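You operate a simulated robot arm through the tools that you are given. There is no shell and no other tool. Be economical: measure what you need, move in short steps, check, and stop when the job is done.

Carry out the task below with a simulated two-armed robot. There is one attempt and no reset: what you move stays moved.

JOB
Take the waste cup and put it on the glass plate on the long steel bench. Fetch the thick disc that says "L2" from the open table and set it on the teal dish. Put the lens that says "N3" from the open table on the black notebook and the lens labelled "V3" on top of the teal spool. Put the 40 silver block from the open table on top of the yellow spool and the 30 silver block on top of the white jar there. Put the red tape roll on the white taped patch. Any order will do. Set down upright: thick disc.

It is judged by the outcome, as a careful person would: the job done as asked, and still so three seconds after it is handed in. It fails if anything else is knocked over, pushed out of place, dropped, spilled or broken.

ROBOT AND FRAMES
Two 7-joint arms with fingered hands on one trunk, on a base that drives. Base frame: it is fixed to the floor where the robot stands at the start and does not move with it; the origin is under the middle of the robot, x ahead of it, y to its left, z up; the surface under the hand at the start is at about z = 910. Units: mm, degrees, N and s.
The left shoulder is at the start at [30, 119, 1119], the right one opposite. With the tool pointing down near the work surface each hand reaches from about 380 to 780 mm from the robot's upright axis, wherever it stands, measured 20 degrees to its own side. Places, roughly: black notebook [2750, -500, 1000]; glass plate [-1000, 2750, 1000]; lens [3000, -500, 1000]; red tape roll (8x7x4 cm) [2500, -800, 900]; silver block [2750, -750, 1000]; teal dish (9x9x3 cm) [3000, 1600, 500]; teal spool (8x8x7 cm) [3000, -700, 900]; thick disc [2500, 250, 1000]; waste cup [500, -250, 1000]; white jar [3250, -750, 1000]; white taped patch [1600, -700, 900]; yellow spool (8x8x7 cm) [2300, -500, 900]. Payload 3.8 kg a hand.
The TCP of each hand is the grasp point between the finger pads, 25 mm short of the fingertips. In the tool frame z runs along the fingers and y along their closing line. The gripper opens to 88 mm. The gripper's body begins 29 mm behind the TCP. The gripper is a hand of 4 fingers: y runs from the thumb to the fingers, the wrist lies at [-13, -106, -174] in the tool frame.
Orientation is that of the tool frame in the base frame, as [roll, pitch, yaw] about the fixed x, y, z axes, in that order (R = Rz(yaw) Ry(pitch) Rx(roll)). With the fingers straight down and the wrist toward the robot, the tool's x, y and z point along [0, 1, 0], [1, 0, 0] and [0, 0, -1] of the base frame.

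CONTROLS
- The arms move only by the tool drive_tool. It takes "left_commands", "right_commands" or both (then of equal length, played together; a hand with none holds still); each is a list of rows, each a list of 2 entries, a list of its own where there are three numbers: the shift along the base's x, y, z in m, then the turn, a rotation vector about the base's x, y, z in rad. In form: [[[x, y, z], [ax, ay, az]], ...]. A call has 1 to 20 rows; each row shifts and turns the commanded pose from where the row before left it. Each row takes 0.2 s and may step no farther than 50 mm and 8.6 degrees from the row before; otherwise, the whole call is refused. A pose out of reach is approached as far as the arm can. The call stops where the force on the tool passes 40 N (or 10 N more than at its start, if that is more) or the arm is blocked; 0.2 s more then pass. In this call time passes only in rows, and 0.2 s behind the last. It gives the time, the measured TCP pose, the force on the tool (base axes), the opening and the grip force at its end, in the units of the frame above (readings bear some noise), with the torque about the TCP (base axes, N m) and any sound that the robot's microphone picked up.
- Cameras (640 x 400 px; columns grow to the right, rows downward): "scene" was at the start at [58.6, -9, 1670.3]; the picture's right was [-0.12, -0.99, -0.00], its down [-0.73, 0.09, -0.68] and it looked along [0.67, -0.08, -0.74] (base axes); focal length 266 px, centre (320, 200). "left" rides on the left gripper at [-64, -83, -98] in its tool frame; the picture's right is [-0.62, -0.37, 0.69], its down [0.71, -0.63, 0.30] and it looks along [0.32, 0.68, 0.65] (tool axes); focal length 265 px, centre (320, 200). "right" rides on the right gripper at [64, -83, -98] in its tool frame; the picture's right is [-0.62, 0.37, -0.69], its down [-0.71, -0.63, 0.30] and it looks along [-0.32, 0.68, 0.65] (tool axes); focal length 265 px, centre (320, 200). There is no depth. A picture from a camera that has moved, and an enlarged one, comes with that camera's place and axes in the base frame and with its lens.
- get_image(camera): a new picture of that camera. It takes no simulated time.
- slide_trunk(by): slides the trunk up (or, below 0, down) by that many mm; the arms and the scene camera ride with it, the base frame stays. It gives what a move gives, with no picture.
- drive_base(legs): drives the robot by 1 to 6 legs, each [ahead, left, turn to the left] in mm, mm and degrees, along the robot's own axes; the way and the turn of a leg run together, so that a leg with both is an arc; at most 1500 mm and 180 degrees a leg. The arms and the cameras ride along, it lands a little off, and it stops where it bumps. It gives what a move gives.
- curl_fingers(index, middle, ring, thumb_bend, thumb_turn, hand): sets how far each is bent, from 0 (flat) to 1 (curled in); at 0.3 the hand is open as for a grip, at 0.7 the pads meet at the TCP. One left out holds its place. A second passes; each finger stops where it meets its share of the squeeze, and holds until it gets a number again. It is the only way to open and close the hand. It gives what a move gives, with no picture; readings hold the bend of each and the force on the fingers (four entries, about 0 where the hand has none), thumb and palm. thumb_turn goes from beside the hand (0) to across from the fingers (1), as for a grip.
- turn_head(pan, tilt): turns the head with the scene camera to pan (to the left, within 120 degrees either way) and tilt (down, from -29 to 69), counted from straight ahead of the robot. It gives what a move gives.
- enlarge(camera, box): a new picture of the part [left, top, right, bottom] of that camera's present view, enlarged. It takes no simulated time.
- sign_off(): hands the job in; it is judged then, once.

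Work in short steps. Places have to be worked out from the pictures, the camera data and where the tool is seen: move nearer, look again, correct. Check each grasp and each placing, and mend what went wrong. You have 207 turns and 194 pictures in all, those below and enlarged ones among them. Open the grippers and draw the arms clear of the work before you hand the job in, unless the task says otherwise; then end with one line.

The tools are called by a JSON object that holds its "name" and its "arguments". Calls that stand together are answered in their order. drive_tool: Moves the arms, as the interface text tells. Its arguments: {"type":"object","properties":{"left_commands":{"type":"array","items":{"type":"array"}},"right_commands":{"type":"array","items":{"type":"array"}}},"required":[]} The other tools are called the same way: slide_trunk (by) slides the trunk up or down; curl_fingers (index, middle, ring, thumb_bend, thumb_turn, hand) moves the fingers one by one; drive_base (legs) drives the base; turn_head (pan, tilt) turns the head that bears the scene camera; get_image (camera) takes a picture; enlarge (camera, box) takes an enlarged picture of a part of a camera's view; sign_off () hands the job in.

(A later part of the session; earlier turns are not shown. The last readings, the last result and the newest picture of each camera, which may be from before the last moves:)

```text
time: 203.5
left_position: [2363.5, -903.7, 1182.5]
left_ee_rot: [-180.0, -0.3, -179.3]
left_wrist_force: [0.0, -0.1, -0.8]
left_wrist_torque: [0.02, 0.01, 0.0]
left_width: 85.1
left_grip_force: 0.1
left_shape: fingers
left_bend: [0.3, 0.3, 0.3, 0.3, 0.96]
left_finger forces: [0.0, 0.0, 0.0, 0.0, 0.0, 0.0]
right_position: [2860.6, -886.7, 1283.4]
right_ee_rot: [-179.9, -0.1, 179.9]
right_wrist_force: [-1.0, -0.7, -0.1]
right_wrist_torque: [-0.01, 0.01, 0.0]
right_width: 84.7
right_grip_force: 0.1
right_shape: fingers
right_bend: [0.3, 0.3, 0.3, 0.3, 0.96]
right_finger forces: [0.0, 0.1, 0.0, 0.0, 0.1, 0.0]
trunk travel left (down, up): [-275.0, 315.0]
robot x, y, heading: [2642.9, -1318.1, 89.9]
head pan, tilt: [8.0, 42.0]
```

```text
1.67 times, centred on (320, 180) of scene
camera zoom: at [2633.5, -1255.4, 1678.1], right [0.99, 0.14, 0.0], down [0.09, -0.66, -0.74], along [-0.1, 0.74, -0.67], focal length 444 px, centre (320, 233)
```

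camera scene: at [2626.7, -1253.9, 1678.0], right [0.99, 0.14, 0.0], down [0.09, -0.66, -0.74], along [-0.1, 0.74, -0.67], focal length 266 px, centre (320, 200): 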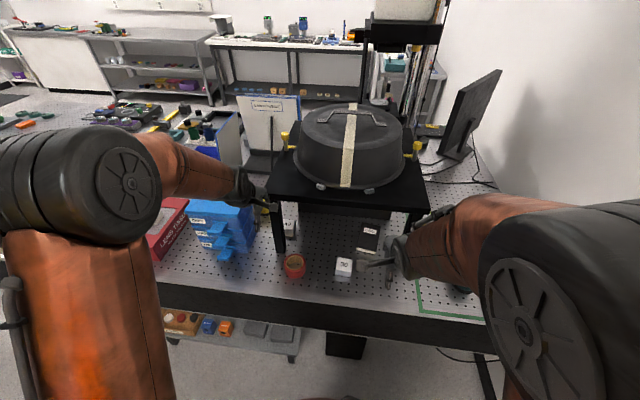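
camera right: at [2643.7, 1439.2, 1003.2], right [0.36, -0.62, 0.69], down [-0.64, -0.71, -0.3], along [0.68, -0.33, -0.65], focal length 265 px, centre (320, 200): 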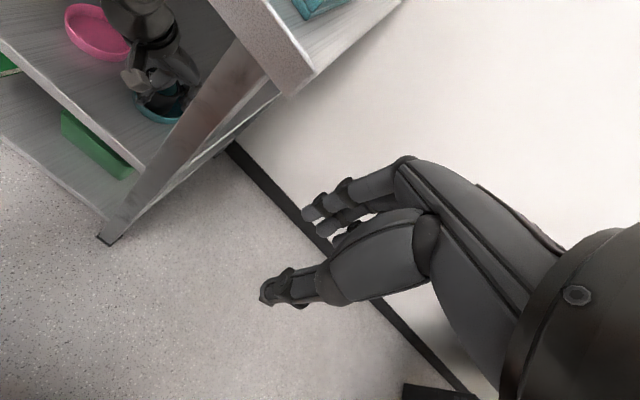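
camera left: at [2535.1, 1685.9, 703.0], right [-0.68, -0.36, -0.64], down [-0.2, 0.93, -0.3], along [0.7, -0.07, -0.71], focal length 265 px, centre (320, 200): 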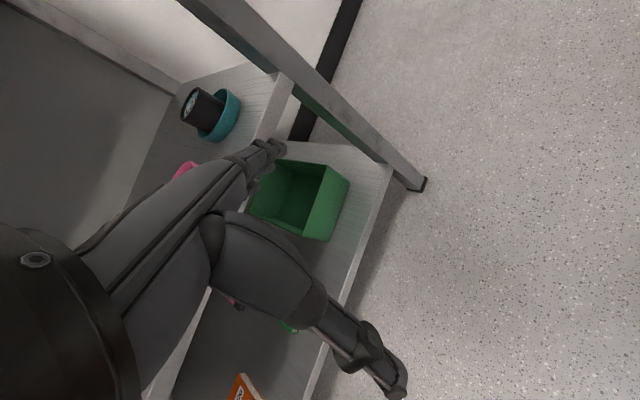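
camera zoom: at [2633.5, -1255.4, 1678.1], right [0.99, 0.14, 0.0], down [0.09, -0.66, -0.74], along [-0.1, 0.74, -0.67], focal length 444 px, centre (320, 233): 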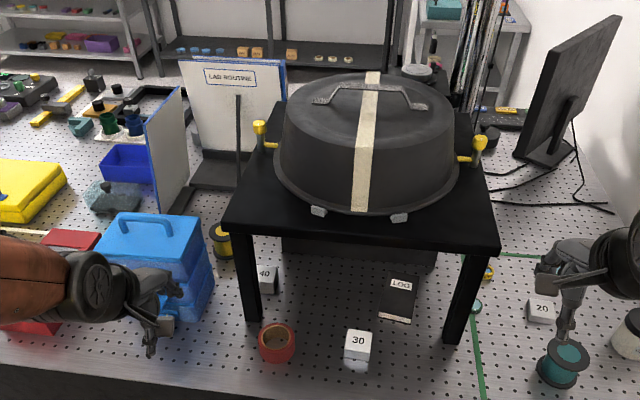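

Contact is gone and the riser looks unmoved. I see tape roll (2478,-746), 30 block (2636,-735), 40 block (2421,-590), yellow spool (2298,-523), notebook under the riser (2719,-606), teal spool (3009,-741), jar (~3160,-650). I look closer to the right for the lenses.

{"name": "turn_head", "arguments": {"pan": -18, "tilt": 48}}

{"name": "get_image", "arguments": {"camera": "scene"}}

{"name": "get_image", "arguments": {"camera": "right"}}

```text
time: 204.4
left_position: [2361.0, -902.8, 1180.5]
left_ee_rot: [180.0, -0.2, -179.2]
left_wrist_force: [-0.6, 0.6, 0.1]
left_wrist_torque: [-0.02, 0.01, 0.01]
left_width: 85.2
left_grip_force: 0.0
left_shape: fingers
left_bend: [0.3, 0.3, 0.3, 0.3, 0.96]
left_finger forces: [0.0, 0.1, 0.0, 0.1, 0.0, 0.0]
right_position: [2860.0, -885.1, 1281.8]
right_ee_rot: [-179.9, -0.1, 179.9]
right_wrist_force: [1.0, 0.2, -0.5]
right_wrist_torque: [-0.02, -0.01, -0.01]
right_width: 84.8
right_grip_force: 0.2
right_shape: fingers
right_bend: [0.3, 0.3, 0.3, 0.3, 0.96]
right_finger forces: [0.0, 0.0, 0.0, 0.0, 0.0, 0.0]
trunk travel left (down, up): [-275.0, 315.0]
robot x, y, heading: [2645.2, -1317.1, 89.7]
head pan, tilt: [-18.0, 48.0]
```

```text
89 pictures are left
camera scene: at [2668.7, -1261.5, 1669.5], right [0.95, -0.31, 0.0], down [-0.23, -0.71, -0.67], along [0.21, 0.64, -0.74], focal length 266 px, centre (320, 200)
```

scene: 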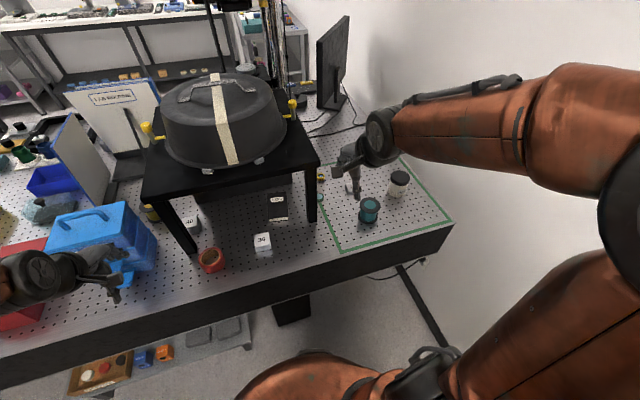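

```text
88 pictures are left
camera right: at [2795.6, -967.8, 1382.4], right [0.62, 0.37, 0.69], down [0.71, -0.63, -0.3], along [0.33, 0.68, -0.65], focal length 265 px, centre (320, 200)
```

right: 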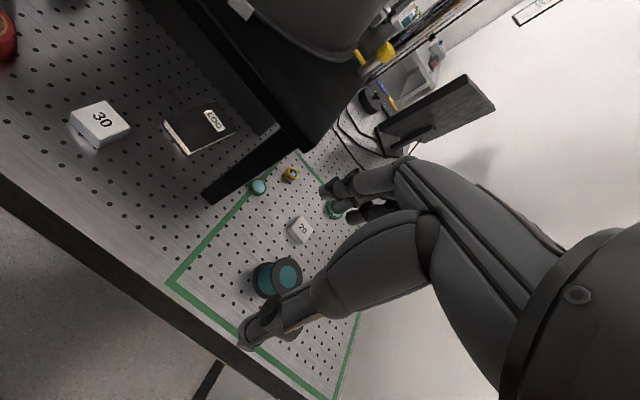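

Several small lenses are in the green zone. I zoom the right camera to read labels.

{"name": "enlarge", "arguments": {"camera": "right", "box": [210, 140, 370, 240]}}

{"name": "enlarge", "arguments": {"camera": "scene", "box": [300, 150, 460, 250]}}

```text
4.00 times, centred on (290, 190) of right
camera zoom: at [2795.6, -967.8, 1382.4], right [0.62, 0.37, 0.69], down [0.71, -0.63, -0.3], along [0.33, 0.68, -0.65], focal length 1062 px, centre (440, 240)
```

zoom: 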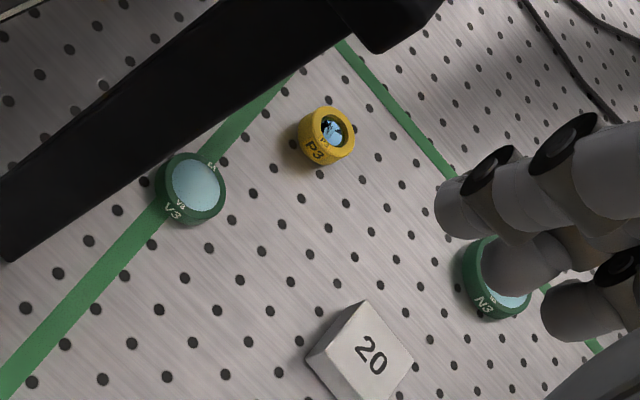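

```text
4.00 times, centred on (380, 200) of scene
camera zoom: at [2668.7, -1261.5, 1669.5], right [0.95, -0.31, 0.0], down [-0.23, -0.71, -0.67], along [0.21, 0.64, -0.74], focal length 1065 px, centre (80, 200)
```

zoom: 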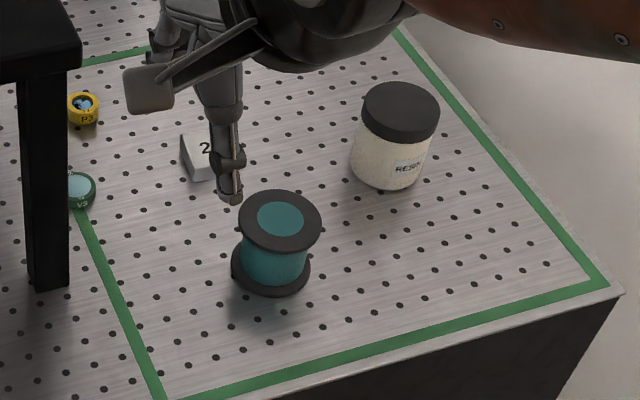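

N3 is at ≈(3085,-467) and V3 at ≈(2884,-606), right beside the riser's leg. I first lift and retract the left hand away from the riser, then move the base to (≈2755,-1180).

{"name": "drive_tool", "arguments": {"left_commands": [[[0, -0.02, 0.045], [0, 0, 0]], [[0, -0.02, 0.045], [0, 0, 0]], [[0, -0.02, 0.045], [0, 0, 0]], [[-0.02, -0.02, 0.02], [0, 0, 0]]]}}

{"name": "drive_base", "arguments": {"legs": [[0, -110, 0], [140, 0, 0]]}}

{"name": "drive_tool", "arguments": {"right_commands": [[[0, 0, 0], [0, 0, 0.14]], [[0, 0, 0], [0, 0, 0.14]], [[0, 0, 0], [0, 0, 0.14]], [[0, 0, 0], [0, 0, 0.14]], [[0, 0, 0], [0, 0, 0.14]], [[0, 0, 0], [0, 0, 0.14]]]}}

{"name": "get_image", "arguments": {"camera": "right"}}

{"name": "get_image", "arguments": {"camera": "scene"}}

```text
time: 205.4
left_position: [2340.4, -977.6, 1321.6]
left_ee_rot: [-179.9, -0.1, -179.3]
left_wrist_force: [-0.2, 0.0, 0.3]
left_wrist_torque: [0.03, 0.01, -0.02]
left_width: 84.9
left_grip_force: 0.2
left_shape: fingers
left_bend: [0.3, 0.3, 0.3, 0.3, 0.96]
left_finger forces: [0.0, 0.0, 0.1, 0.1, 0.0, 0.0]
left hand out of reach, approached as far as the arm can: row 1
right_position: [2859.0, -884.9, 1283.5]
right_ee_rot: [179.9, 0.1, 179.9]
right_wrist_force: [-0.8, -0.9, -1.0]
right_wrist_torque: [-0.02, -0.02, 0.0]
right_width: 84.6
right_grip_force: 0.1
right_shape: fingers
right_bend: [0.3, 0.3, 0.3, 0.3, 0.96]
right_finger forces: [0.0, 0.1, 0.1, 0.1, 0.0, 0.0]
trunk travel left (down, up): [-275.0, 315.0]
robot x, y, heading: [2644.4, -1319.6, 89.8]
head pan, tilt: [-18.0, 48.0]
```

```text
time: 207.5
left_position: [2451.7, -836.2, 1321.1]
left_ee_rot: [-179.8, -0.3, -179.2]
left_wrist_force: [-0.5, 0.3, 0.3]
left_wrist_torque: [-0.01, -0.02, 0.02]
left_width: 85.5
left_grip_force: 0.1
left_shape: fingers
left_bend: [0.3, 0.3, 0.3, 0.3, 0.96]
left_finger forces: [0.0, 0.0, 0.0, 0.0, 0.0, 0.0]
right_position: [2969.1, -746.1, 1283.2]
right_ee_rot: [-179.9, 0.1, 179.7]
right_wrist_force: [-0.8, -0.7, 0.4]
right_wrist_torque: [0.01, -0.03, 0.01]
right_width: 84.4
right_grip_force: 0.0
right_shape: fingers
right_bend: [0.3, 0.3, 0.3, 0.3, 0.96]
right_finger forces: [0.1, 0.0, 0.0, 0.1, 0.0, 0.0]
trunk travel left (down, up): [-275.0, 315.0]
robot x, y, heading: [2754.2, -1175.9, 89.6]
head pan, tilt: [-18.0, 48.0]
```

```text
time: 208.9
left_position: [2452.6, -835.9, 1321.3]
left_ee_rot: [-179.9, -0.1, -179.3]
left_wrist_force: [0.5, -0.2, 0.6]
left_wrist_torque: [0.0, 0.01, 0.01]
left_width: 85.5
left_grip_force: 0.1
left_shape: fingers
left_bend: [0.3, 0.3, 0.3, 0.3, 0.96]
left_finger forces: [0.0, 0.1, 0.1, 0.1, 0.1, 0.0]
right_position: [2971.2, -746.2, 1282.4]
right_ee_rot: [-180.0, 0.0, -132.0]
right_wrist_force: [-0.2, 1.2, 0.1]
right_wrist_torque: [0.0, 0.01, 0.0]
right_width: 84.7
right_grip_force: 0.1
right_shape: fingers
right_bend: [0.3, 0.3, 0.3, 0.3, 0.96]
right_finger forces: [0.1, 0.0, 0.1, 0.1, 0.0, 0.0]
trunk travel left (down, up): [-275.0, 315.0]
robot x, y, heading: [2752.9, -1180.7, 89.7]
head pan, tilt: [-18.0, 48.0]
```

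```text
85 pictures are left
camera right: at [2990.7, -849.1, 1382.3], right [0.14, 0.71, 0.69], down [0.95, 0.11, -0.3], along [-0.29, 0.7, -0.65], focal length 265 px, centre (320, 200)
```

right: 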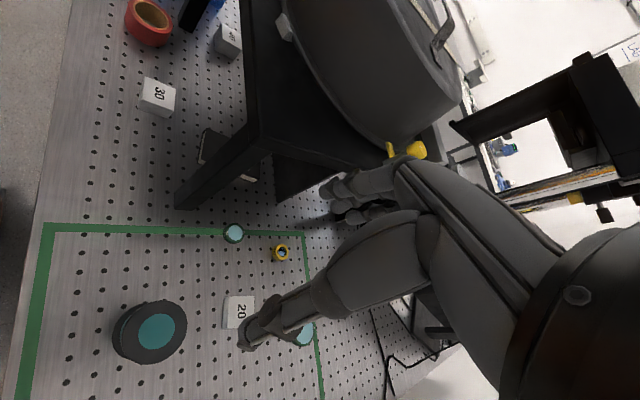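

```text
84 pictures are left
camera scene: at [2779.9, -1121.9, 1669.5], right [0.95, -0.31, 0.0], down [-0.23, -0.71, -0.67], along [0.21, 0.64, -0.74], focal length 266 px, centre (320, 200)
```

scene: 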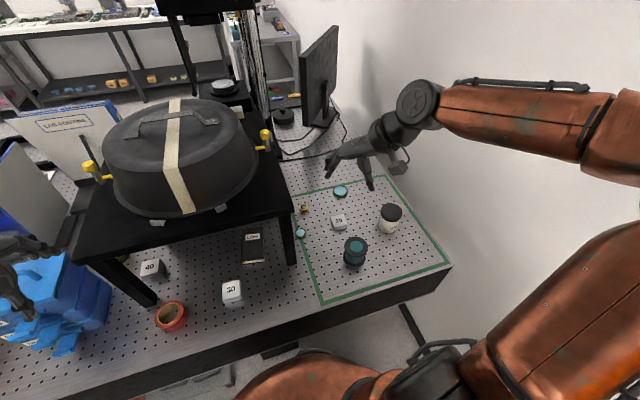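

V3 triangulates to (2880,-604), teal spool top (3020,-741,980). I descend beside the riser at (2960,-640) to z≈985, then slide in over V3.

{"name": "drive_tool", "arguments": {"right_commands": [[[-0.0037, 0.0353, 0], [0, 0, 0]], [[-0.0037, 0.0353, 0], [0, 0, 0]], [[-0.0037, 0.0353, 0], [0, 0, 0]], [[0, 0, -0.0424], [0, 0, 0]], [[0, 0, -0.0424], [0, 0, 0]], [[0, 0, -0.0424], [0, 0, 0]], [[0, 0, -0.0424], [0, 0, 0]], [[0, 0, -0.0424], [0, 0, 0]], [[0, 0, -0.0424], [0, 0, 0]], [[0, 0, -0.0424], [0, 0, 0]], [[-0.04, 0.018, 0], [0, 0, 0]], [[-0.0405, 0.0175, 0], [0, 0, 0]]]}}

{"name": "get_image", "arguments": {"camera": "right"}}

{"name": "enlarge", "arguments": {"camera": "scene", "box": [240, 150, 400, 270]}}

```text
time: 211.5
left_position: [2452.7, -836.3, 1321.6]
left_ee_rot: [180.0, -0.3, -179.3]
left_wrist_force: [-0.4, -0.1, 0.4]
left_wrist_torque: [-0.01, -0.03, 0.02]
left_width: 85.4
left_grip_force: 0.0
left_shape: fingers
left_bend: [0.3, 0.3, 0.3, 0.3, 0.96]
left_finger forces: [0.0, 0.0, 0.0, 0.1, 0.0, 0.0]
right_position: [2888.9, -618.0, 989.2]
right_ee_rot: [-180.0, -0.1, -132.2]
right_wrist_force: [1.0, -0.2, -0.2]
right_wrist_torque: [0.0, 0.01, -0.01]
right_width: 84.4
right_grip_force: 0.1
right_shape: fingers
right_bend: [0.3, 0.3, 0.3, 0.3, 0.96]
right_finger forces: [0.1, 0.1, 0.1, 0.0, 0.0, 0.1]
right hand out of reach, approached as far as the arm can: row 12
trunk travel left (down, up): [-275.0, 315.0]
robot x, y, heading: [2752.9, -1179.5, 90.0]
head pan, tilt: [-18.0, 48.0]
```

```text
83 pictures are left
camera right: at [2908.3, -721.9, 1088.3], right [0.14, 0.71, 0.69], down [0.95, 0.11, -0.3], along [-0.29, 0.7, -0.65], focal length 265 px, centre (320, 200)
```

right: 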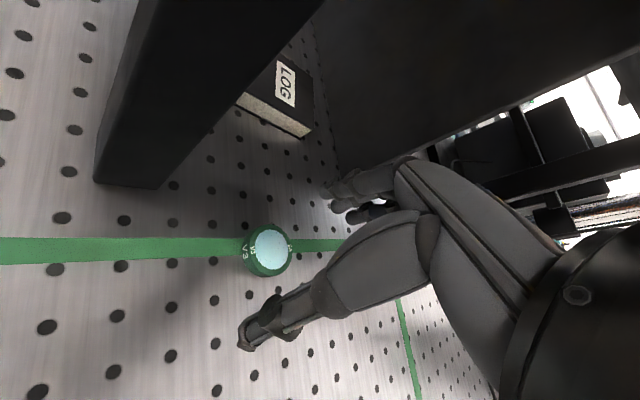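

```text
3.33 times, centred on (320, 210) of scene
camera zoom: at [2779.5, -1122.6, 1669.5], right [0.95, -0.31, 0.0], down [-0.23, -0.71, -0.67], along [0.21, 0.64, -0.74], focal length 887 px, centre (320, 167)
```

zoom: 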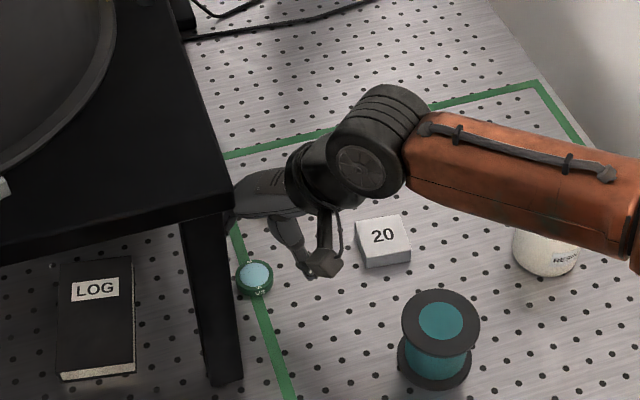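

V3 measures (2881,-610). Reach is at its limit, so I advance the base 40 mm, then correct the hand and lower.

{"name": "drive_base", "arguments": {"legs": [[40, 0, 0]]}}

{"name": "drive_tool", "arguments": {"right_commands": [[[-0.003, -0.015, 0], [0, 0, 0]], [[-0.003, -0.013, -0.01], [0, 0, 0]]]}}

{"name": "get_image", "arguments": {"camera": "right"}}

```text
time: 212.4
left_position: [2452.1, -795.9, 1319.7]
left_ee_rot: [-180.0, -0.2, -179.3]
left_wrist_force: [-0.2, -0.5, -0.6]
left_wrist_torque: [-0.03, 0.0, -0.04]
left_width: 85.0
left_grip_force: 0.0
left_shape: fingers
left_bend: [0.3, 0.3, 0.3, 0.3, 0.96]
left_finger forces: [0.1, 0.0, 0.0, 0.0, 0.0, 0.0]
right_position: [2888.6, -578.4, 989.1]
right_ee_rot: [-180.0, -0.1, -131.9]
right_wrist_force: [0.4, -0.7, 0.6]
right_wrist_torque: [0.0, 0.01, 0.0]
right_width: 84.8
right_grip_force: 0.0
right_shape: fingers
right_bend: [0.3, 0.3, 0.3, 0.3, 0.96]
right_finger forces: [0.1, 0.0, 0.0, 0.1, 0.1, 0.1]
trunk travel left (down, up): [-275.0, 315.0]
robot x, y, heading: [2755.6, -1140.0, 90.1]
head pan, tilt: [-18.0, 48.0]
```

```text
time: 213.0
left_position: [2451.6, -796.1, 1320.1]
left_ee_rot: [-180.0, -0.1, -179.2]
left_wrist_force: [0.4, 1.0, 0.4]
left_wrist_torque: [-0.02, 0.0, 0.0]
left_width: 85.0
left_grip_force: 0.0
left_shape: fingers
left_bend: [0.3, 0.3, 0.3, 0.3, 0.96]
left_finger forces: [0.1, 0.0, 0.0, 0.1, 0.0, 0.1]
right_position: [2882.8, -606.3, 977.8]
right_ee_rot: [-179.9, 0.1, -132.2]
right_wrist_force: [-1.3, -0.7, 0.0]
right_wrist_torque: [0.01, -0.02, 0.01]
right_width: 84.7
right_grip_force: 0.1
right_shape: fingers
right_bend: [0.3, 0.3, 0.3, 0.3, 0.96]
right_finger forces: [0.1, 0.1, 0.0, 0.0, 0.1, 0.0]
trunk travel left (down, up): [-275.0, 315.0]
robot x, y, heading: [2752.7, -1139.4, 89.9]
head pan, tilt: [-18.0, 48.0]
```

```text
81 pictures are left
camera right: at [2902.1, -709.4, 1077.9], right [0.14, 0.71, 0.69], down [0.95, 0.11, -0.3], along [-0.29, 0.7, -0.65], focal length 265 px, centre (320, 200)
```

right: 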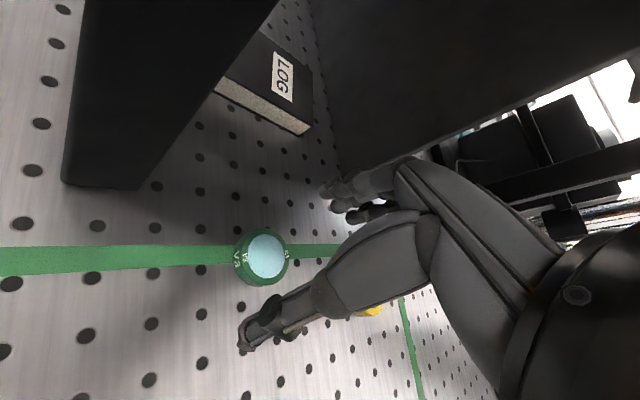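

V3 at (2880.6,-609). I partly close (ring kept back), lower to z≈940 with a small correction, and check.

{"name": "curl_fingers", "arguments": {"hand": "right", "index": 0.42, "middle": 0.42, "ring": 0.42, "thumb_bend": 0.42, "thumb_turn": 1.0}}

{"name": "drive_tool", "arguments": {"right_commands": [[[-0.002, -0.003, -0.015], [0, 0, 0]], [[0, 0, -0.013], [0, 0, 0]], [[0, 0, -0.01], [0, 0, 0]]]}}

{"name": "get_image", "arguments": {"camera": "right"}}

```text
time: 214.0
left_position: [2451.5, -797.3, 1321.0]
left_ee_rot: [180.0, -0.2, -179.2]
left_wrist_force: [0.2, 0.4, -0.5]
left_wrist_torque: [-0.02, -0.02, -0.01]
left_width: 85.1
left_grip_force: 0.1
left_shape: fingers
left_bend: [0.3, 0.3, 0.3, 0.3, 0.96]
left_finger forces: [0.1, 0.0, 0.0, 0.0, 0.1, 0.1]
right_position: [2883.1, -606.2, 979.1]
right_ee_rot: [180.0, 0.0, -132.0]
right_wrist_force: [-0.2, 0.0, -1.0]
right_wrist_torque: [0.0, 0.01, 0.02]
right_width: 59.6
right_grip_force: 0.1
right_shape: fingers
right_bend: [0.42, 0.42, 0.42, 0.42, 0.99]
right_finger forces: [0.0, 0.0, 0.1, 0.0, 0.0, 0.1]
trunk travel left (down, up): [-275.0, 315.0]
robot x, y, heading: [2757.6, -1137.7, 89.6]
head pan, tilt: [-18.0, 48.0]
```

```text
time: 214.8
left_position: [2452.2, -796.9, 1320.9]
left_ee_rot: [180.0, -0.2, -179.2]
left_wrist_force: [-0.8, -0.9, 0.6]
left_wrist_torque: [-0.01, 0.0, 0.04]
left_width: 85.4
left_grip_force: 0.0
left_shape: fingers
left_bend: [0.3, 0.3, 0.3, 0.3, 0.96]
left_finger forces: [0.0, 0.0, 0.1, 0.0, 0.1, 0.1]
right_position: [2880.1, -609.7, 940.4]
right_ee_rot: [-179.9, 0.0, -132.1]
right_wrist_force: [0.4, -0.1, 0.4]
right_wrist_torque: [0.03, 0.01, -0.01]
right_width: 59.6
right_grip_force: 0.1
right_shape: fingers
right_bend: [0.42, 0.42, 0.42, 0.42, 0.99]
right_finger forces: [0.0, 0.1, 0.0, 0.0, 0.0, 0.1]
trunk travel left (down, up): [-275.0, 315.0]
robot x, y, heading: [2758.3, -1139.6, 89.8]
head pan, tilt: [-18.0, 48.0]
```

```text
80 pictures are left
camera right: at [2900.3, -713.3, 1040.2], right [0.14, 0.71, 0.69], down [0.95, 0.11, -0.3], along [-0.29, 0.7, -0.65], focal length 265 px, centre (320, 200)
```

right: 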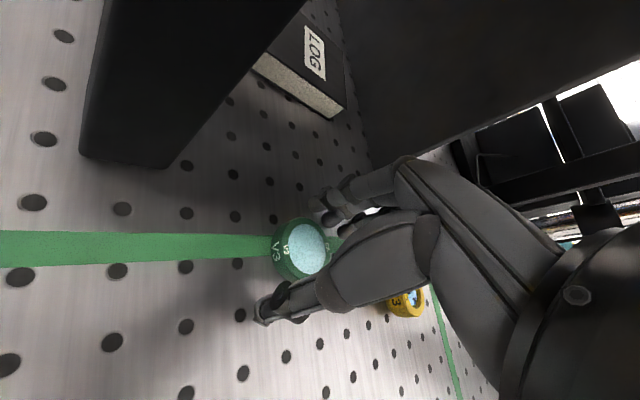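

The lens lies between thumb and fingers. I close.

{"name": "curl_fingers", "arguments": {"hand": "right", "index": 0.65, "middle": 0.65, "ring": 0.5, "thumb_bend": 0.65}}

{"name": "drive_tool", "arguments": {"right_commands": [[[0, 0, 0.01], [0, 0, 0]], [[0, 0, 0.025], [0, 0, 0]], [[0.015, -0.01, 0.035], [0, 0, 0]]]}}

{"name": "get_image", "arguments": {"camera": "right"}}

```text
time: 215.8
left_position: [2450.4, -797.3, 1321.2]
left_ee_rot: [-180.0, -0.1, -179.2]
left_wrist_force: [0.0, 0.1, -0.2]
left_wrist_torque: [0.0, -0.01, 0.03]
left_width: 85.2
left_grip_force: 0.0
left_shape: fingers
left_bend: [0.3, 0.3, 0.3, 0.3, 0.96]
left_finger forces: [0.0, 0.0, 0.0, 0.1, 0.0, 0.0]
right_position: [2880.6, -610.6, 940.8]
right_ee_rot: [-180.0, 0.1, -132.0]
right_wrist_force: [0.0, -0.2, -0.3]
right_wrist_torque: [-0.02, 0.0, -0.02]
right_width: 30.0
right_grip_force: 8.8
right_shape: fingers
right_bend: [0.58, 0.59, 0.5, 0.54, 1.0]
right_finger forces: [4.0, 4.7, 0.1, 0.0, 8.7, 0.1]
trunk travel left (down, up): [-275.0, 315.0]
robot x, y, heading: [2751.4, -1137.8, 89.7]
head pan, tilt: [-18.0, 48.0]
```

```text
time: 216.6
left_position: [2451.3, -798.7, 1321.2]
left_ee_rot: [179.9, -0.2, -179.3]
left_wrist_force: [0.6, -0.6, -0.8]
left_wrist_torque: [0.01, 0.0, 0.0]
left_width: 85.1
left_grip_force: 0.1
left_shape: fingers
left_bend: [0.3, 0.3, 0.3, 0.3, 0.96]
left_finger forces: [0.0, 0.0, 0.0, 0.1, 0.1, 0.0]
right_position: [2895.2, -621.7, 1011.5]
right_ee_rot: [180.0, 0.0, -132.0]
right_wrist_force: [0.5, 0.0, -0.1]
right_wrist_torque: [0.0, 0.0, 0.01]
right_width: 30.2
right_grip_force: 8.8
right_shape: fingers
right_bend: [0.58, 0.59, 0.5, 0.54, 1.0]
right_finger forces: [4.0, 4.6, 0.0, 0.1, 8.7, 0.0]
trunk travel left (down, up): [-275.0, 315.0]
robot x, y, heading: [2751.5, -1140.5, 89.9]
head pan, tilt: [-18.0, 48.0]
```

```text
79 pictures are left
camera right: at [2914.8, -724.6, 1111.5], right [0.14, 0.71, 0.69], down [0.95, 0.11, -0.3], along [-0.29, 0.7, -0.65], focal length 265 px, centre (320, 200)
```

right: 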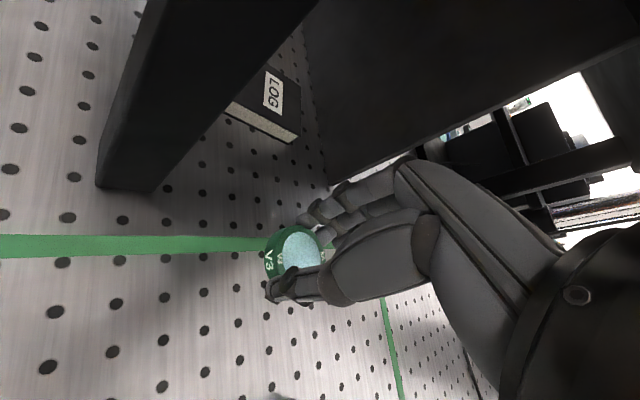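

V3 is held. I carry it above the teal spool.

{"name": "drive_tool", "arguments": {"right_commands": [[[0, 0, 0.045], [0, 0, 0]], [[0.0313, -0.03, 0], [0, 0, 0]], [[0.0313, -0.03, 0], [0, 0, 0]], [[0.0313, -0.03, 0], [0, 0, 0]], [[0.0313, -0.03, 0], [0, 0, 0]]]}}

{"name": "get_image", "arguments": {"camera": "right"}}

{"name": "enlarge", "arguments": {"camera": "scene", "box": [280, 180, 440, 300]}}

```text
time: 217.8
left_position: [2451.8, -799.1, 1321.4]
left_ee_rot: [179.9, -0.1, -179.2]
left_wrist_force: [0.0, -0.4, 0.0]
left_wrist_torque: [0.01, 0.01, -0.04]
left_width: 85.2
left_grip_force: 0.0
left_shape: fingers
left_bend: [0.3, 0.3, 0.3, 0.3, 0.96]
left_finger forces: [0.0, 0.0, 0.0, 0.0, 0.0, 0.1]
right_position: [3020.1, -744.0, 1057.0]
right_ee_rot: [179.8, 0.1, -132.0]
right_wrist_force: [-0.1, -0.3, -0.5]
right_wrist_torque: [0.02, 0.01, -0.03]
right_width: 30.0
right_grip_force: 8.6
right_shape: fingers
right_bend: [0.58, 0.59, 0.5, 0.54, 1.0]
right_finger forces: [4.0, 4.5, 0.0, 0.0, 8.7, 0.0]
trunk travel left (down, up): [-275.0, 315.0]
robot x, y, heading: [2757.8, -1139.7, 89.7]
head pan, tilt: [-18.0, 48.0]
```

```text
78 pictures are left
camera right: at [3040.8, -845.9, 1155.0], right [0.14, 0.71, 0.69], down [0.95, 0.11, -0.3], along [-0.29, 0.7, -0.65], focal length 265 px, centre (320, 200)
```

right: 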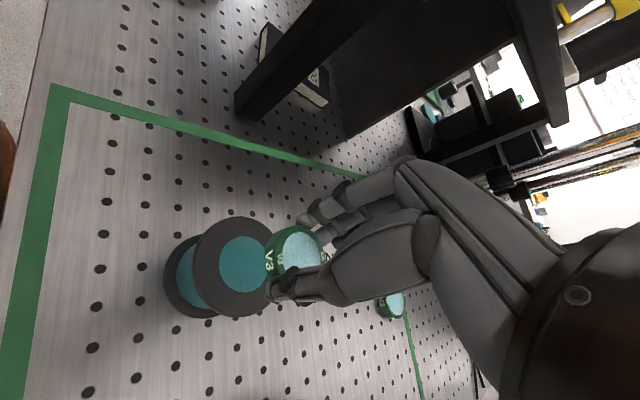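

```text
3.33 times, centred on (360, 240) of scene
camera zoom: at [2779.9, -1084.1, 1669.5], right [0.95, -0.31, 0.0], down [-0.23, -0.71, -0.67], along [0.21, 0.64, -0.74], focal length 887 px, centre (187, 67)
```

zoom: 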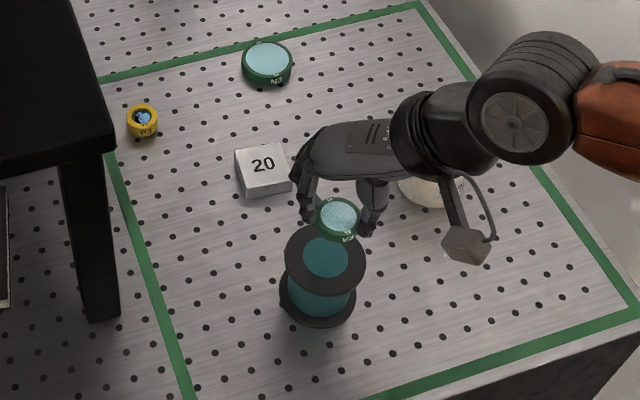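

The lens is over the spool's centre within ~3 mm. I lower to the top.

{"name": "drive_tool", "arguments": {"right_commands": [[[-0.002, -0.001, -0.02], [0, 0, 0]], [[0, 0, -0.015], [0, 0, 0]], [[0, 0, -0.006], [0, 0, 0]]]}}

{"name": "drive_tool", "arguments": {"right_commands": [[[0, 0, -0.003], [0, 0, 0]]]}}

{"name": "enlarge", "arguments": {"camera": "scene", "box": [320, 200, 400, 270]}}

```text
time: 218.6
left_position: [2452.4, -797.4, 1320.4]
left_ee_rot: [180.0, -0.2, -179.2]
left_wrist_force: [0.9, 0.1, -0.2]
left_wrist_torque: [-0.04, 0.01, 0.01]
left_width: 85.5
left_grip_force: 0.0
left_shape: fingers
left_bend: [0.3, 0.3, 0.3, 0.3, 0.96]
left_finger forces: [0.0, 0.0, 0.0, 0.1, 0.0, 0.0]
right_position: [3019.4, -741.2, 1013.9]
right_ee_rot: [180.0, 0.1, -132.0]
right_wrist_force: [-0.3, 0.0, 0.1]
right_wrist_torque: [-0.01, -0.01, 0.01]
right_width: 30.0
right_grip_force: 9.0
right_shape: fingers
right_bend: [0.58, 0.59, 0.5, 0.54, 1.0]
right_finger forces: [4.0, 4.6, 0.0, 0.0, 8.7, 0.1]
trunk travel left (down, up): [-275.0, 315.0]
robot x, y, heading: [2753.8, -1137.1, 90.1]
head pan, tilt: [-18.0, 48.0]
```

```text
time: 219.0
left_position: [2451.0, -796.0, 1321.4]
left_ee_rot: [-180.0, -0.3, -179.2]
left_wrist_force: [0.3, 0.4, 1.3]
left_wrist_torque: [-0.01, -0.02, 0.03]
left_width: 85.1
left_grip_force: 0.1
left_shape: fingers
left_bend: [0.3, 0.3, 0.3, 0.3, 0.96]
left_finger forces: [0.0, 0.0, 0.1, 0.0, 0.0, 0.0]
right_position: [3018.9, -740.5, 1011.5]
right_ee_rot: [-180.0, -0.1, -132.1]
right_wrist_force: [0.3, -0.4, -0.1]
right_wrist_torque: [-0.01, 0.01, 0.0]
right_width: 29.9
right_grip_force: 8.7
right_shape: fingers
right_bend: [0.58, 0.59, 0.5, 0.54, 1.0]
right_finger forces: [3.9, 4.6, 0.0, 0.0, 8.8, 0.1]
trunk travel left (down, up): [-275.0, 315.0]
robot x, y, heading: [2756.1, -1138.9, 89.8]
head pan, tilt: [-18.0, 48.0]
```

```text
5.71 times, centred on (360, 235) of scene
camera zoom: at [2779.1, -1082.3, 1669.5], right [0.95, -0.31, 0.0], down [-0.23, -0.71, -0.67], along [0.21, 0.64, -0.74], focal length 1521 px, centre (91, 0)
```

zoom: 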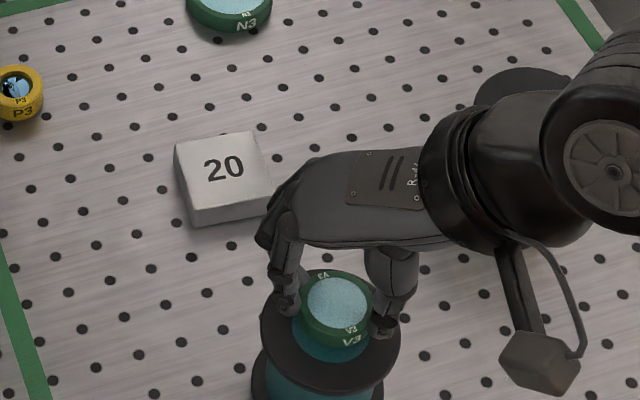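

Not touching yet; I lower in tiny steps.

{"name": "drive_tool", "arguments": {"right_commands": [[[0.0, 0, -0.004], [0, 0, 0]]]}}

{"name": "drive_tool", "arguments": {"right_commands": [[[0, 0, -0.004], [0, 0, 0]]]}}

{"name": "drive_tool", "arguments": {"right_commands": [[[0, 0, -0.003], [0, 0, 0]]]}}

{"name": "enlarge", "arguments": {"camera": "scene", "box": [320, 200, 400, 270]}}

```text
time: 219.4
left_position: [2452.0, -797.5, 1321.2]
left_ee_rot: [180.0, -0.2, -179.2]
left_wrist_force: [0.4, 0.3, 0.1]
left_wrist_torque: [-0.02, -0.02, -0.01]
left_width: 85.0
left_grip_force: 0.1
left_shape: fingers
left_bend: [0.3, 0.3, 0.3, 0.3, 0.96]
left_finger forces: [0.0, 0.1, 0.0, 0.0, 0.1, 0.1]
right_position: [3018.7, -740.4, 1007.9]
right_ee_rot: [-180.0, 0.0, -131.9]
right_wrist_force: [0.2, -0.2, -1.1]
right_wrist_torque: [0.01, 0.01, -0.02]
right_width: 30.2
right_grip_force: 8.9
right_shape: fingers
right_bend: [0.58, 0.59, 0.5, 0.54, 1.0]
right_finger forces: [4.1, 4.5, 0.0, 0.0, 8.8, 0.0]
trunk travel left (down, up): [-275.0, 315.0]
robot x, y, heading: [2754.5, -1135.4, 89.9]
head pan, tilt: [-18.0, 48.0]
```

```text
time: 219.8
left_position: [2451.1, -798.3, 1320.7]
left_ee_rot: [-180.0, -0.2, -179.2]
left_wrist_force: [-0.7, 0.5, -0.4]
left_wrist_torque: [0.0, -0.03, -0.05]
left_width: 85.3
left_grip_force: 0.1
left_shape: fingers
left_bend: [0.3, 0.3, 0.3, 0.3, 0.96]
left_finger forces: [0.0, 0.1, 0.1, 0.1, 0.1, 0.0]
right_position: [3018.5, -742.1, 1006.0]
right_ee_rot: [179.7, 0.1, -132.1]
right_wrist_force: [0.3, -0.6, 7.3]
right_wrist_torque: [0.04, -0.01, -0.02]
right_width: 30.0
right_grip_force: 9.2
right_shape: fingers
right_bend: [0.58, 0.59, 0.5, 0.54, 1.0]
right_finger forces: [4.0, 5.1, 0.0, 0.0, 9.1, 0.1]
trunk travel left (down, up): [-275.0, 315.0]
robot x, y, heading: [2756.0, -1141.5, 90.0]
head pan, tilt: [-18.0, 48.0]
```

```text
time: 220.2
left_position: [2450.8, -797.6, 1321.7]
left_ee_rot: [180.0, -0.2, -179.2]
left_wrist_force: [0.2, 0.6, 0.3]
left_wrist_torque: [0.03, 0.04, 0.0]
left_width: 85.4
left_grip_force: 0.1
left_shape: fingers
left_bend: [0.3, 0.3, 0.3, 0.3, 0.96]
left_finger forces: [0.1, 0.1, 0.0, 0.0, 0.0, 0.1]
right_position: [3018.5, -740.1, 1003.9]
right_ee_rot: [179.7, 0.2, -132.0]
right_wrist_force: [-1.3, 1.9, 23.3]
right_wrist_torque: [0.24, 0.06, 0.01]
right_width: 30.1
right_grip_force: 15.3
right_shape: fingers
right_bend: [0.59, 0.59, 0.5, 0.54, 1.0]
right_finger forces: [3.9, 16.1, 0.0, 0.0, 10.0, 0.0]
trunk travel left (down, up): [-275.0, 315.0]
robot x, y, heading: [2752.9, -1139.1, 89.5]
head pan, tilt: [-18.0, 48.0]
```

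```text
5.71 times, centred on (360, 235) of scene
camera zoom: at [2777.7, -1084.4, 1669.8], right [0.95, -0.31, 0.0], down [-0.23, -0.71, -0.67], along [0.21, 0.64, -0.74], focal length 1521 px, centre (91, 0)
```

zoom: 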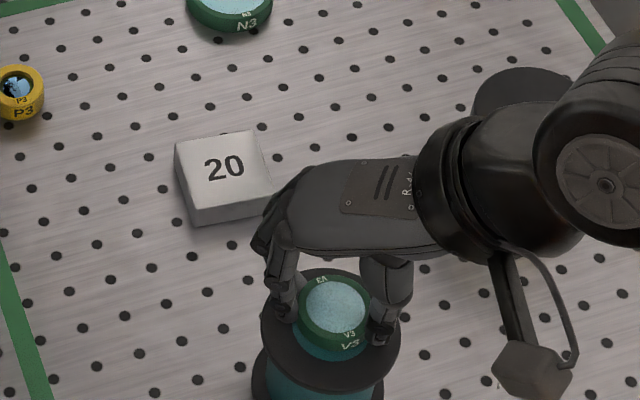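

In contact (23 N). I relax 3 mm up and open the fingers a little.

{"name": "drive_tool", "arguments": {"right_commands": [[[0, 0, 0.003], [0, 0, 0]]]}}

{"name": "curl_fingers", "arguments": {"hand": "right", "index": 0.42, "middle": 0.42, "ring": 0.42, "thumb_bend": 0.42}}

{"name": "drive_tool", "arguments": {"right_commands": [[[0, 0, 0.02], [0, 0, 0]], [[0, 0, 0.04], [0, 0, 0]], [[0, 0, 0.045], [0, 0, 0]]]}}

{"name": "enlarge", "arguments": {"camera": "scene", "box": [290, 150, 450, 270]}}

```text
time: 220.6
left_position: [2451.1, -797.4, 1319.5]
left_ee_rot: [-179.9, -0.2, -179.1]
left_wrist_force: [-1.1, -0.2, 0.3]
left_wrist_torque: [-0.03, 0.01, -0.03]
left_width: 85.3
left_grip_force: 0.1
left_shape: fingers
left_bend: [0.3, 0.3, 0.3, 0.3, 0.96]
left_finger forces: [0.0, 0.0, 0.1, 0.1, 0.0, 0.1]
right_position: [3017.4, -741.2, 1004.7]
right_ee_rot: [-180.0, 0.0, -132.0]
right_wrist_force: [-0.2, 3.6, 15.6]
right_wrist_torque: [0.21, 0.08, 0.01]
right_width: 30.1
right_grip_force: 13.0
right_shape: fingers
right_bend: [0.59, 0.58, 0.5, 0.55, 1.0]
right_finger forces: [4.6, 13.1, 0.0, 0.1, 8.5, 0.0]
trunk travel left (down, up): [-275.0, 315.0]
robot x, y, heading: [2752.2, -1137.8, 89.6]
head pan, tilt: [-18.0, 48.0]
```

```text
time: 221.6
left_position: [2452.0, -798.1, 1320.7]
left_ee_rot: [-180.0, -0.2, -179.2]
left_wrist_force: [0.2, -0.5, -0.1]
left_wrist_torque: [-0.04, 0.0, 0.01]
left_width: 85.1
left_grip_force: 0.0
left_shape: fingers
left_bend: [0.3, 0.3, 0.3, 0.3, 0.96]
left_finger forces: [0.1, 0.0, 0.0, 0.0, 0.0, 0.1]
right_position: [3018.5, -742.1, 1004.6]
right_ee_rot: [-179.9, 0.0, -132.1]
right_wrist_force: [1.4, -0.4, 9.3]
right_wrist_torque: [0.23, 0.2, -0.07]
right_width: 58.7
right_grip_force: 4.2
right_shape: fingers
right_bend: [0.42, 0.42, 0.42, 0.42, 0.99]
right_finger forces: [0.0, 8.9, 0.1, 0.1, 0.1, 0.0]
trunk travel left (down, up): [-275.0, 315.0]
robot x, y, heading: [2753.7, -1138.1, 89.9]
head pan, tilt: [-18.0, 48.0]
```

```text
time: 222.4
left_position: [2450.6, -797.4, 1320.3]
left_ee_rot: [-180.0, -0.2, -179.2]
left_wrist_force: [0.4, -0.5, -0.4]
left_wrist_torque: [-0.02, 0.01, 0.01]
left_width: 85.4
left_grip_force: 0.1
left_shape: fingers
left_bend: [0.3, 0.3, 0.3, 0.3, 0.96]
left_finger forces: [0.0, 0.0, 0.1, 0.1, 0.1, 0.0]
right_position: [3017.3, -741.0, 1110.0]
right_ee_rot: [-179.9, 0.0, -132.0]
right_wrist_force: [-0.2, 0.1, -1.1]
right_wrist_torque: [-0.05, 0.0, 0.01]
right_width: 58.4
right_grip_force: 0.1
right_shape: fingers
right_bend: [0.42, 0.42, 0.42, 0.42, 0.99]
right_finger forces: [0.0, 0.0, 0.0, 0.0, 0.0, 0.0]
trunk travel left (down, up): [-275.0, 315.0]
robot x, y, heading: [2754.9, -1142.2, 89.7]
head pan, tilt: [-18.0, 48.0]
```

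```text
3.33 times, centred on (370, 210) of scene
camera zoom: at [2778.5, -1082.8, 1669.5], right [0.95, -0.31, 0.0], down [-0.23, -0.71, -0.67], along [0.21, 0.64, -0.74], focal length 887 px, centre (153, 167)
```

zoom: 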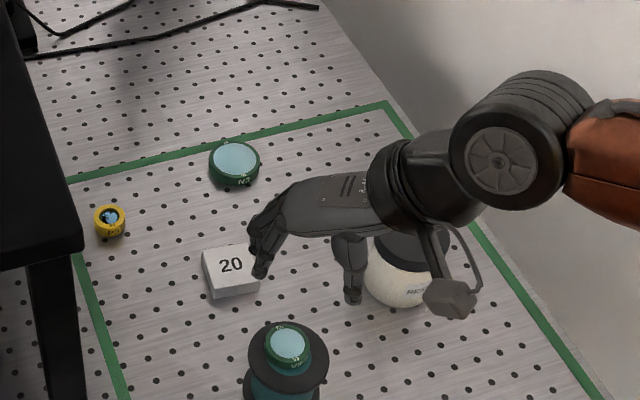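

V3 sits centred on the teal spool. N3 is at ≈(3080,-464), Ø≈57. I shift the base right 100 mm, rotate the hand straight and hover over N3.

{"name": "drive_base", "arguments": {"legs": [[0, -100, 0]]}}

{"name": "drive_tool", "arguments": {"right_commands": [[[0, 0.02, 0.03], [0, 0, -0.14]], [[0, 0.035, 0], [0, 0, -0.14]], [[0, 0.04, 0], [0, 0, -0.14]], [[-0.015, 0.045, 0], [0, 0, -0.14]], [[-0.015, 0.045, 0], [0, 0, -0.14]], [[-0.015, 0.045, 0], [0, 0, -0.14]], [[0, 0.047, 0], [0, 0, 0]], [[0, 0, -0.04], [0, 0, 0]], [[0, 0, -0.04], [0, 0, 0]], [[0, 0, -0.04], [0, 0, 0]]]}}

{"name": "get_image", "arguments": {"camera": "right"}}

```text
time: 223.6
left_position: [2552.1, -795.8, 1321.9]
left_ee_rot: [-180.0, -0.2, -179.2]
left_wrist_force: [0.0, -0.1, -0.2]
left_wrist_torque: [0.03, -0.01, 0.01]
left_width: 85.4
left_grip_force: 0.0
left_shape: fingers
left_bend: [0.3, 0.3, 0.3, 0.3, 0.96]
left_finger forces: [0.0, 0.0, 0.0, 0.0, 0.0, 0.0]
right_position: [3118.8, -741.5, 1108.6]
right_ee_rot: [179.9, 0.0, -131.9]
right_wrist_force: [0.0, -0.1, -0.2]
right_wrist_torque: [-0.02, 0.05, 0.03]
right_width: 58.5
right_grip_force: 0.1
right_shape: fingers
right_bend: [0.42, 0.42, 0.42, 0.42, 0.99]
right_finger forces: [0.1, 0.1, 0.0, 0.1, 0.0, 0.1]
trunk travel left (down, up): [-275.0, 315.0]
robot x, y, heading: [2853.0, -1140.0, 89.8]
head pan, tilt: [-18.0, 48.0]
```

```text
time: 225.8
left_position: [2551.0, -797.1, 1321.8]
left_ee_rot: [-179.9, -0.2, -179.1]
left_wrist_force: [-0.1, 0.1, 0.1]
left_wrist_torque: [0.04, -0.02, -0.02]
left_width: 85.7
left_grip_force: 0.0
left_shape: fingers
left_bend: [0.3, 0.3, 0.3, 0.3, 0.96]
left_finger forces: [0.0, 0.0, 0.0, 0.0, 0.0, 0.1]
right_position: [3080.4, -533.5, 1017.4]
right_ee_rot: [180.0, 0.0, -176.1]
right_wrist_force: [-0.1, 0.1, -0.4]
right_wrist_torque: [0.02, 0.01, 0.0]
right_width: 58.6
right_grip_force: 0.1
right_shape: fingers
right_bend: [0.42, 0.42, 0.42, 0.42, 0.99]
right_finger forces: [0.0, 0.0, 0.0, 0.0, 0.0, 0.1]
right hand out of reach, approached as far as the arm can: row 6, 7
trunk travel left (down, up): [-275.0, 315.0]
robot x, y, heading: [2854.3, -1136.8, 90.1]
head pan, tilt: [-18.0, 48.0]
```

```text
73 pictures are left
camera right: at [3021.9, -620.2, 1116.8], right [0.59, 0.41, 0.69], down [0.76, -0.58, -0.3], along [0.28, 0.7, -0.65], focal length 265 px, centre (320, 200)
```

right: 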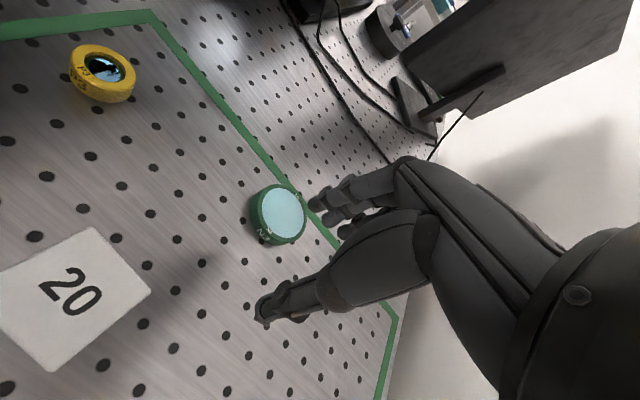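

N3 is at (3079,-472). The reach limit was at the higher pose; I try moving the remaining 58 mm at this lower height.

{"name": "drive_tool", "arguments": {"right_commands": [[[-0.003, 0.03, -0.01], [0, 0, 0]], [[-0.002, 0.028, -0.01], [0, 0, 0]]]}}

{"name": "curl_fingers", "arguments": {"hand": "right", "index": 0.33, "middle": 0.33, "ring": 0.33, "thumb_bend": 0.33}}

{"name": "get_image", "arguments": {"camera": "right"}}

```text
time: 226.4
left_position: [2550.9, -798.3, 1321.2]
left_ee_rot: [-180.0, -0.2, -179.1]
left_wrist_force: [-0.2, -0.9, 0.1]
left_wrist_torque: [0.03, -0.02, 0.03]
left_width: 85.1
left_grip_force: 0.1
left_shape: fingers
left_bend: [0.3, 0.3, 0.3, 0.3, 0.96]
left_finger forces: [0.0, 0.0, 0.0, 0.0, 0.1, 0.0]
right_position: [3090.0, -511.4, 1004.2]
right_ee_rot: [180.0, 0.1, -176.1]
right_wrist_force: [-0.1, -0.3, -0.1]
right_wrist_torque: [0.01, 0.0, 0.04]
right_width: 59.0
right_grip_force: 0.1
right_shape: fingers
right_bend: [0.42, 0.42, 0.42, 0.42, 0.99]
right_finger forces: [0.0, 0.1, 0.0, 0.0, 0.0, 0.1]
right hand out of reach, approached as far as the arm can: row 1, 2
trunk travel left (down, up): [-275.0, 315.0]
robot x, y, heading: [2854.8, -1139.5, 89.8]
head pan, tilt: [-18.0, 48.0]
```

```text
time: 227.4
left_position: [2550.4, -797.9, 1321.3]
left_ee_rot: [180.0, -0.2, -179.1]
left_wrist_force: [-0.4, 0.2, -0.3]
left_wrist_torque: [0.03, 0.01, 0.0]
left_width: 84.9
left_grip_force: 0.0
left_shape: fingers
left_bend: [0.3, 0.3, 0.3, 0.3, 0.96]
left_finger forces: [0.1, 0.0, 0.1, 0.0, 0.0, 0.0]
right_position: [3088.3, -510.9, 1004.1]
right_ee_rot: [179.9, 0.0, -176.1]
right_wrist_force: [-0.2, 0.2, 0.2]
right_wrist_torque: [0.02, 0.0, 0.01]
right_width: 78.3
right_grip_force: 0.0
right_shape: fingers
right_bend: [0.33, 0.33, 0.33, 0.33, 0.98]
right_finger forces: [0.0, 0.0, 0.0, 0.0, 0.0, 0.1]
trunk travel left (down, up): [-275.0, 315.0]
robot x, y, heading: [2858.2, -1138.3, 89.9]
head pan, tilt: [-18.0, 48.0]
```

```text
72 pictures are left
camera right: at [3031.4, -598.4, 1104.2], right [0.59, 0.41, 0.69], down [0.76, -0.58, -0.31], along [0.28, 0.71, -0.65], focal length 265 px, centre (320, 200)
```

right: 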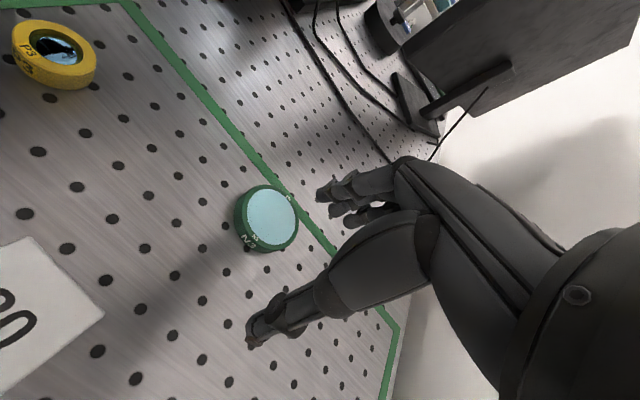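

Lateral offset seems to limit the arm; I move the base 110 mm further right so the lens is more straight ahead, then retry.

{"name": "drive_base", "arguments": {"legs": [[0, -115, 0]]}}

{"name": "drive_tool", "arguments": {"right_commands": [[[-0.04, 0.005, 0], [0, 0, -0.03]], [[-0.04, 0.01, 0], [0, 0, -0.03]], [[-0.04, 0.01, 0], [0, 0, 0]], [[-0.01, 0.02, -0.005], [0, 0, 0]]]}}

{"name": "get_image", "arguments": {"camera": "right"}}

```text
time: 228.6
left_position: [2665.9, -798.6, 1321.1]
left_ee_rot: [180.0, -0.2, -179.2]
left_wrist_force: [0.0, -0.1, -0.5]
left_wrist_torque: [0.0, 0.01, -0.03]
left_width: 85.1
left_grip_force: 0.0
left_shape: fingers
left_bend: [0.3, 0.3, 0.3, 0.3, 0.96]
left_finger forces: [0.0, 0.0, 0.0, 0.0, 0.0, 0.0]
right_position: [3206.1, -512.6, 1004.0]
right_ee_rot: [179.9, 0.0, -176.0]
right_wrist_force: [0.0, 0.5, 0.1]
right_wrist_torque: [0.01, -0.04, -0.03]
right_width: 78.1
right_grip_force: 0.1
right_shape: fingers
right_bend: [0.33, 0.33, 0.33, 0.33, 0.98]
right_finger forces: [0.0, 0.0, 0.1, 0.0, 0.1, 0.1]
trunk travel left (down, up): [-275.0, 315.0]
robot x, y, heading: [2970.9, -1139.9, 89.7]
head pan, tilt: [-18.0, 48.0]
```

```text
time: 229.6
left_position: [2666.0, -797.4, 1321.0]
left_ee_rot: [-180.0, -0.2, -179.2]
left_wrist_force: [0.0, 0.2, -0.9]
left_wrist_torque: [0.03, 0.01, -0.01]
left_width: 85.2
left_grip_force: 0.1
left_shape: fingers
left_bend: [0.3, 0.3, 0.3, 0.3, 0.96]
left_finger forces: [0.0, 0.0, 0.1, 0.1, 0.1, 0.1]
right_position: [3146.3, -555.9, 1012.3]
right_ee_rot: [179.9, -0.1, -179.5]
right_wrist_force: [0.5, 0.4, 1.2]
right_wrist_torque: [-0.02, -0.02, 0.02]
right_width: 78.2
right_grip_force: 0.0
right_shape: fingers
right_bend: [0.33, 0.33, 0.33, 0.33, 0.98]
right_finger forces: [0.0, 0.0, 0.0, 0.0, 0.1, 0.1]
right hand out of reach, approached as far as the arm can: row 1, 2, 3, 4
trunk travel left (down, up): [-275.0, 315.0]
robot x, y, heading: [2970.0, -1141.8, 90.1]
head pan, tilt: [-18.0, 48.0]
```

```text
71 pictures are left
camera right: at [3083.8, -639.9, 1112.4], right [0.62, 0.37, 0.69], down [0.72, -0.62, -0.31], along [0.32, 0.69, -0.65], focal length 265 px, centre (320, 200)
```

right: 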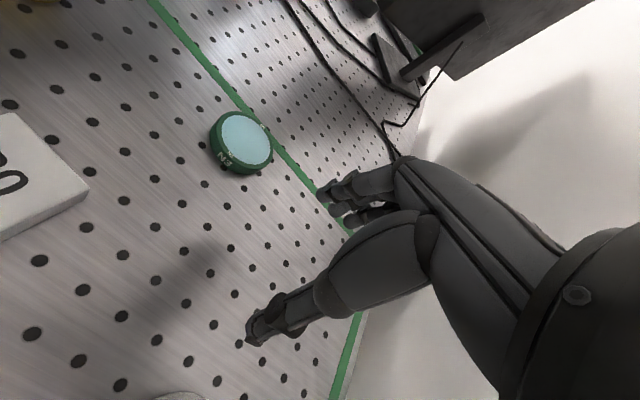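

The arm is in a poor posture. I raise and retract the hand close to the robot to reset it, then re-extend.

{"name": "drive_tool", "arguments": {"right_commands": [[[0, 0, 0.05], [0, 0, 0]], [[0, 0, 0.05], [0, 0, 0]], [[0, 0, 0.05], [0, 0, 0]], [[0, -0.045, 0.02], [0, 0, 0]], [[0, -0.05, 0], [0, 0, 0]], [[0, -0.05, 0], [0, 0, 0]], [[0, -0.05, 0], [0, 0, 0]], [[0, -0.05, 0], [0, 0, 0]]]}}

{"name": "get_image", "arguments": {"camera": "scene"}}

```text
time: 231.6
left_position: [2610.3, -796.6, 1322.1]
left_ee_rot: [179.4, 0.3, -176.7]
left_wrist_force: [-0.9, -1.3, 1.1]
left_wrist_torque: [0.04, -0.03, -0.01]
left_width: 85.1
left_grip_force: 0.0
left_shape: fingers
left_bend: [0.3, 0.3, 0.3, 0.3, 0.96]
left_finger forces: [0.1, 0.0, 0.0, 0.0, 0.0, 0.0]
right_position: [3094.1, -734.5, 1165.0]
right_ee_rot: [178.8, 0.6, -175.6]
right_wrist_force: [0.8, -0.1, -0.4]
right_wrist_torque: [0.06, -0.03, -0.03]
right_width: 78.4
right_grip_force: 0.1
right_shape: fingers
right_bend: [0.33, 0.33, 0.33, 0.33, 0.98]
right_finger forces: [0.0, 0.0, 0.0, 0.1, 0.0, 0.1]
right hand out of reach, approached as far as the arm can: row 2, 3, 8
trunk travel left (down, up): [-275.0, 315.0]
robot x, y, heading: [2938.6, -1109.6, 93.3]
head pan, tilt: [-18.0, 48.0]
stopped in row 8 (right hand): the arm was blocked; the commanded pose is now the measured one
```

```text
70 pictures are left
camera scene: at [2942.1, -1048.6, 1670.2], right [0.97, -0.26, 0.01], down [-0.18, -0.72, -0.67], along [0.18, 0.64, -0.74], focal length 266 px, centre (320, 200)
```

scene: 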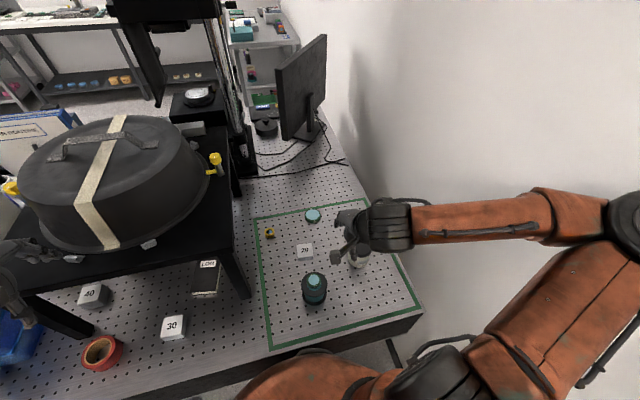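

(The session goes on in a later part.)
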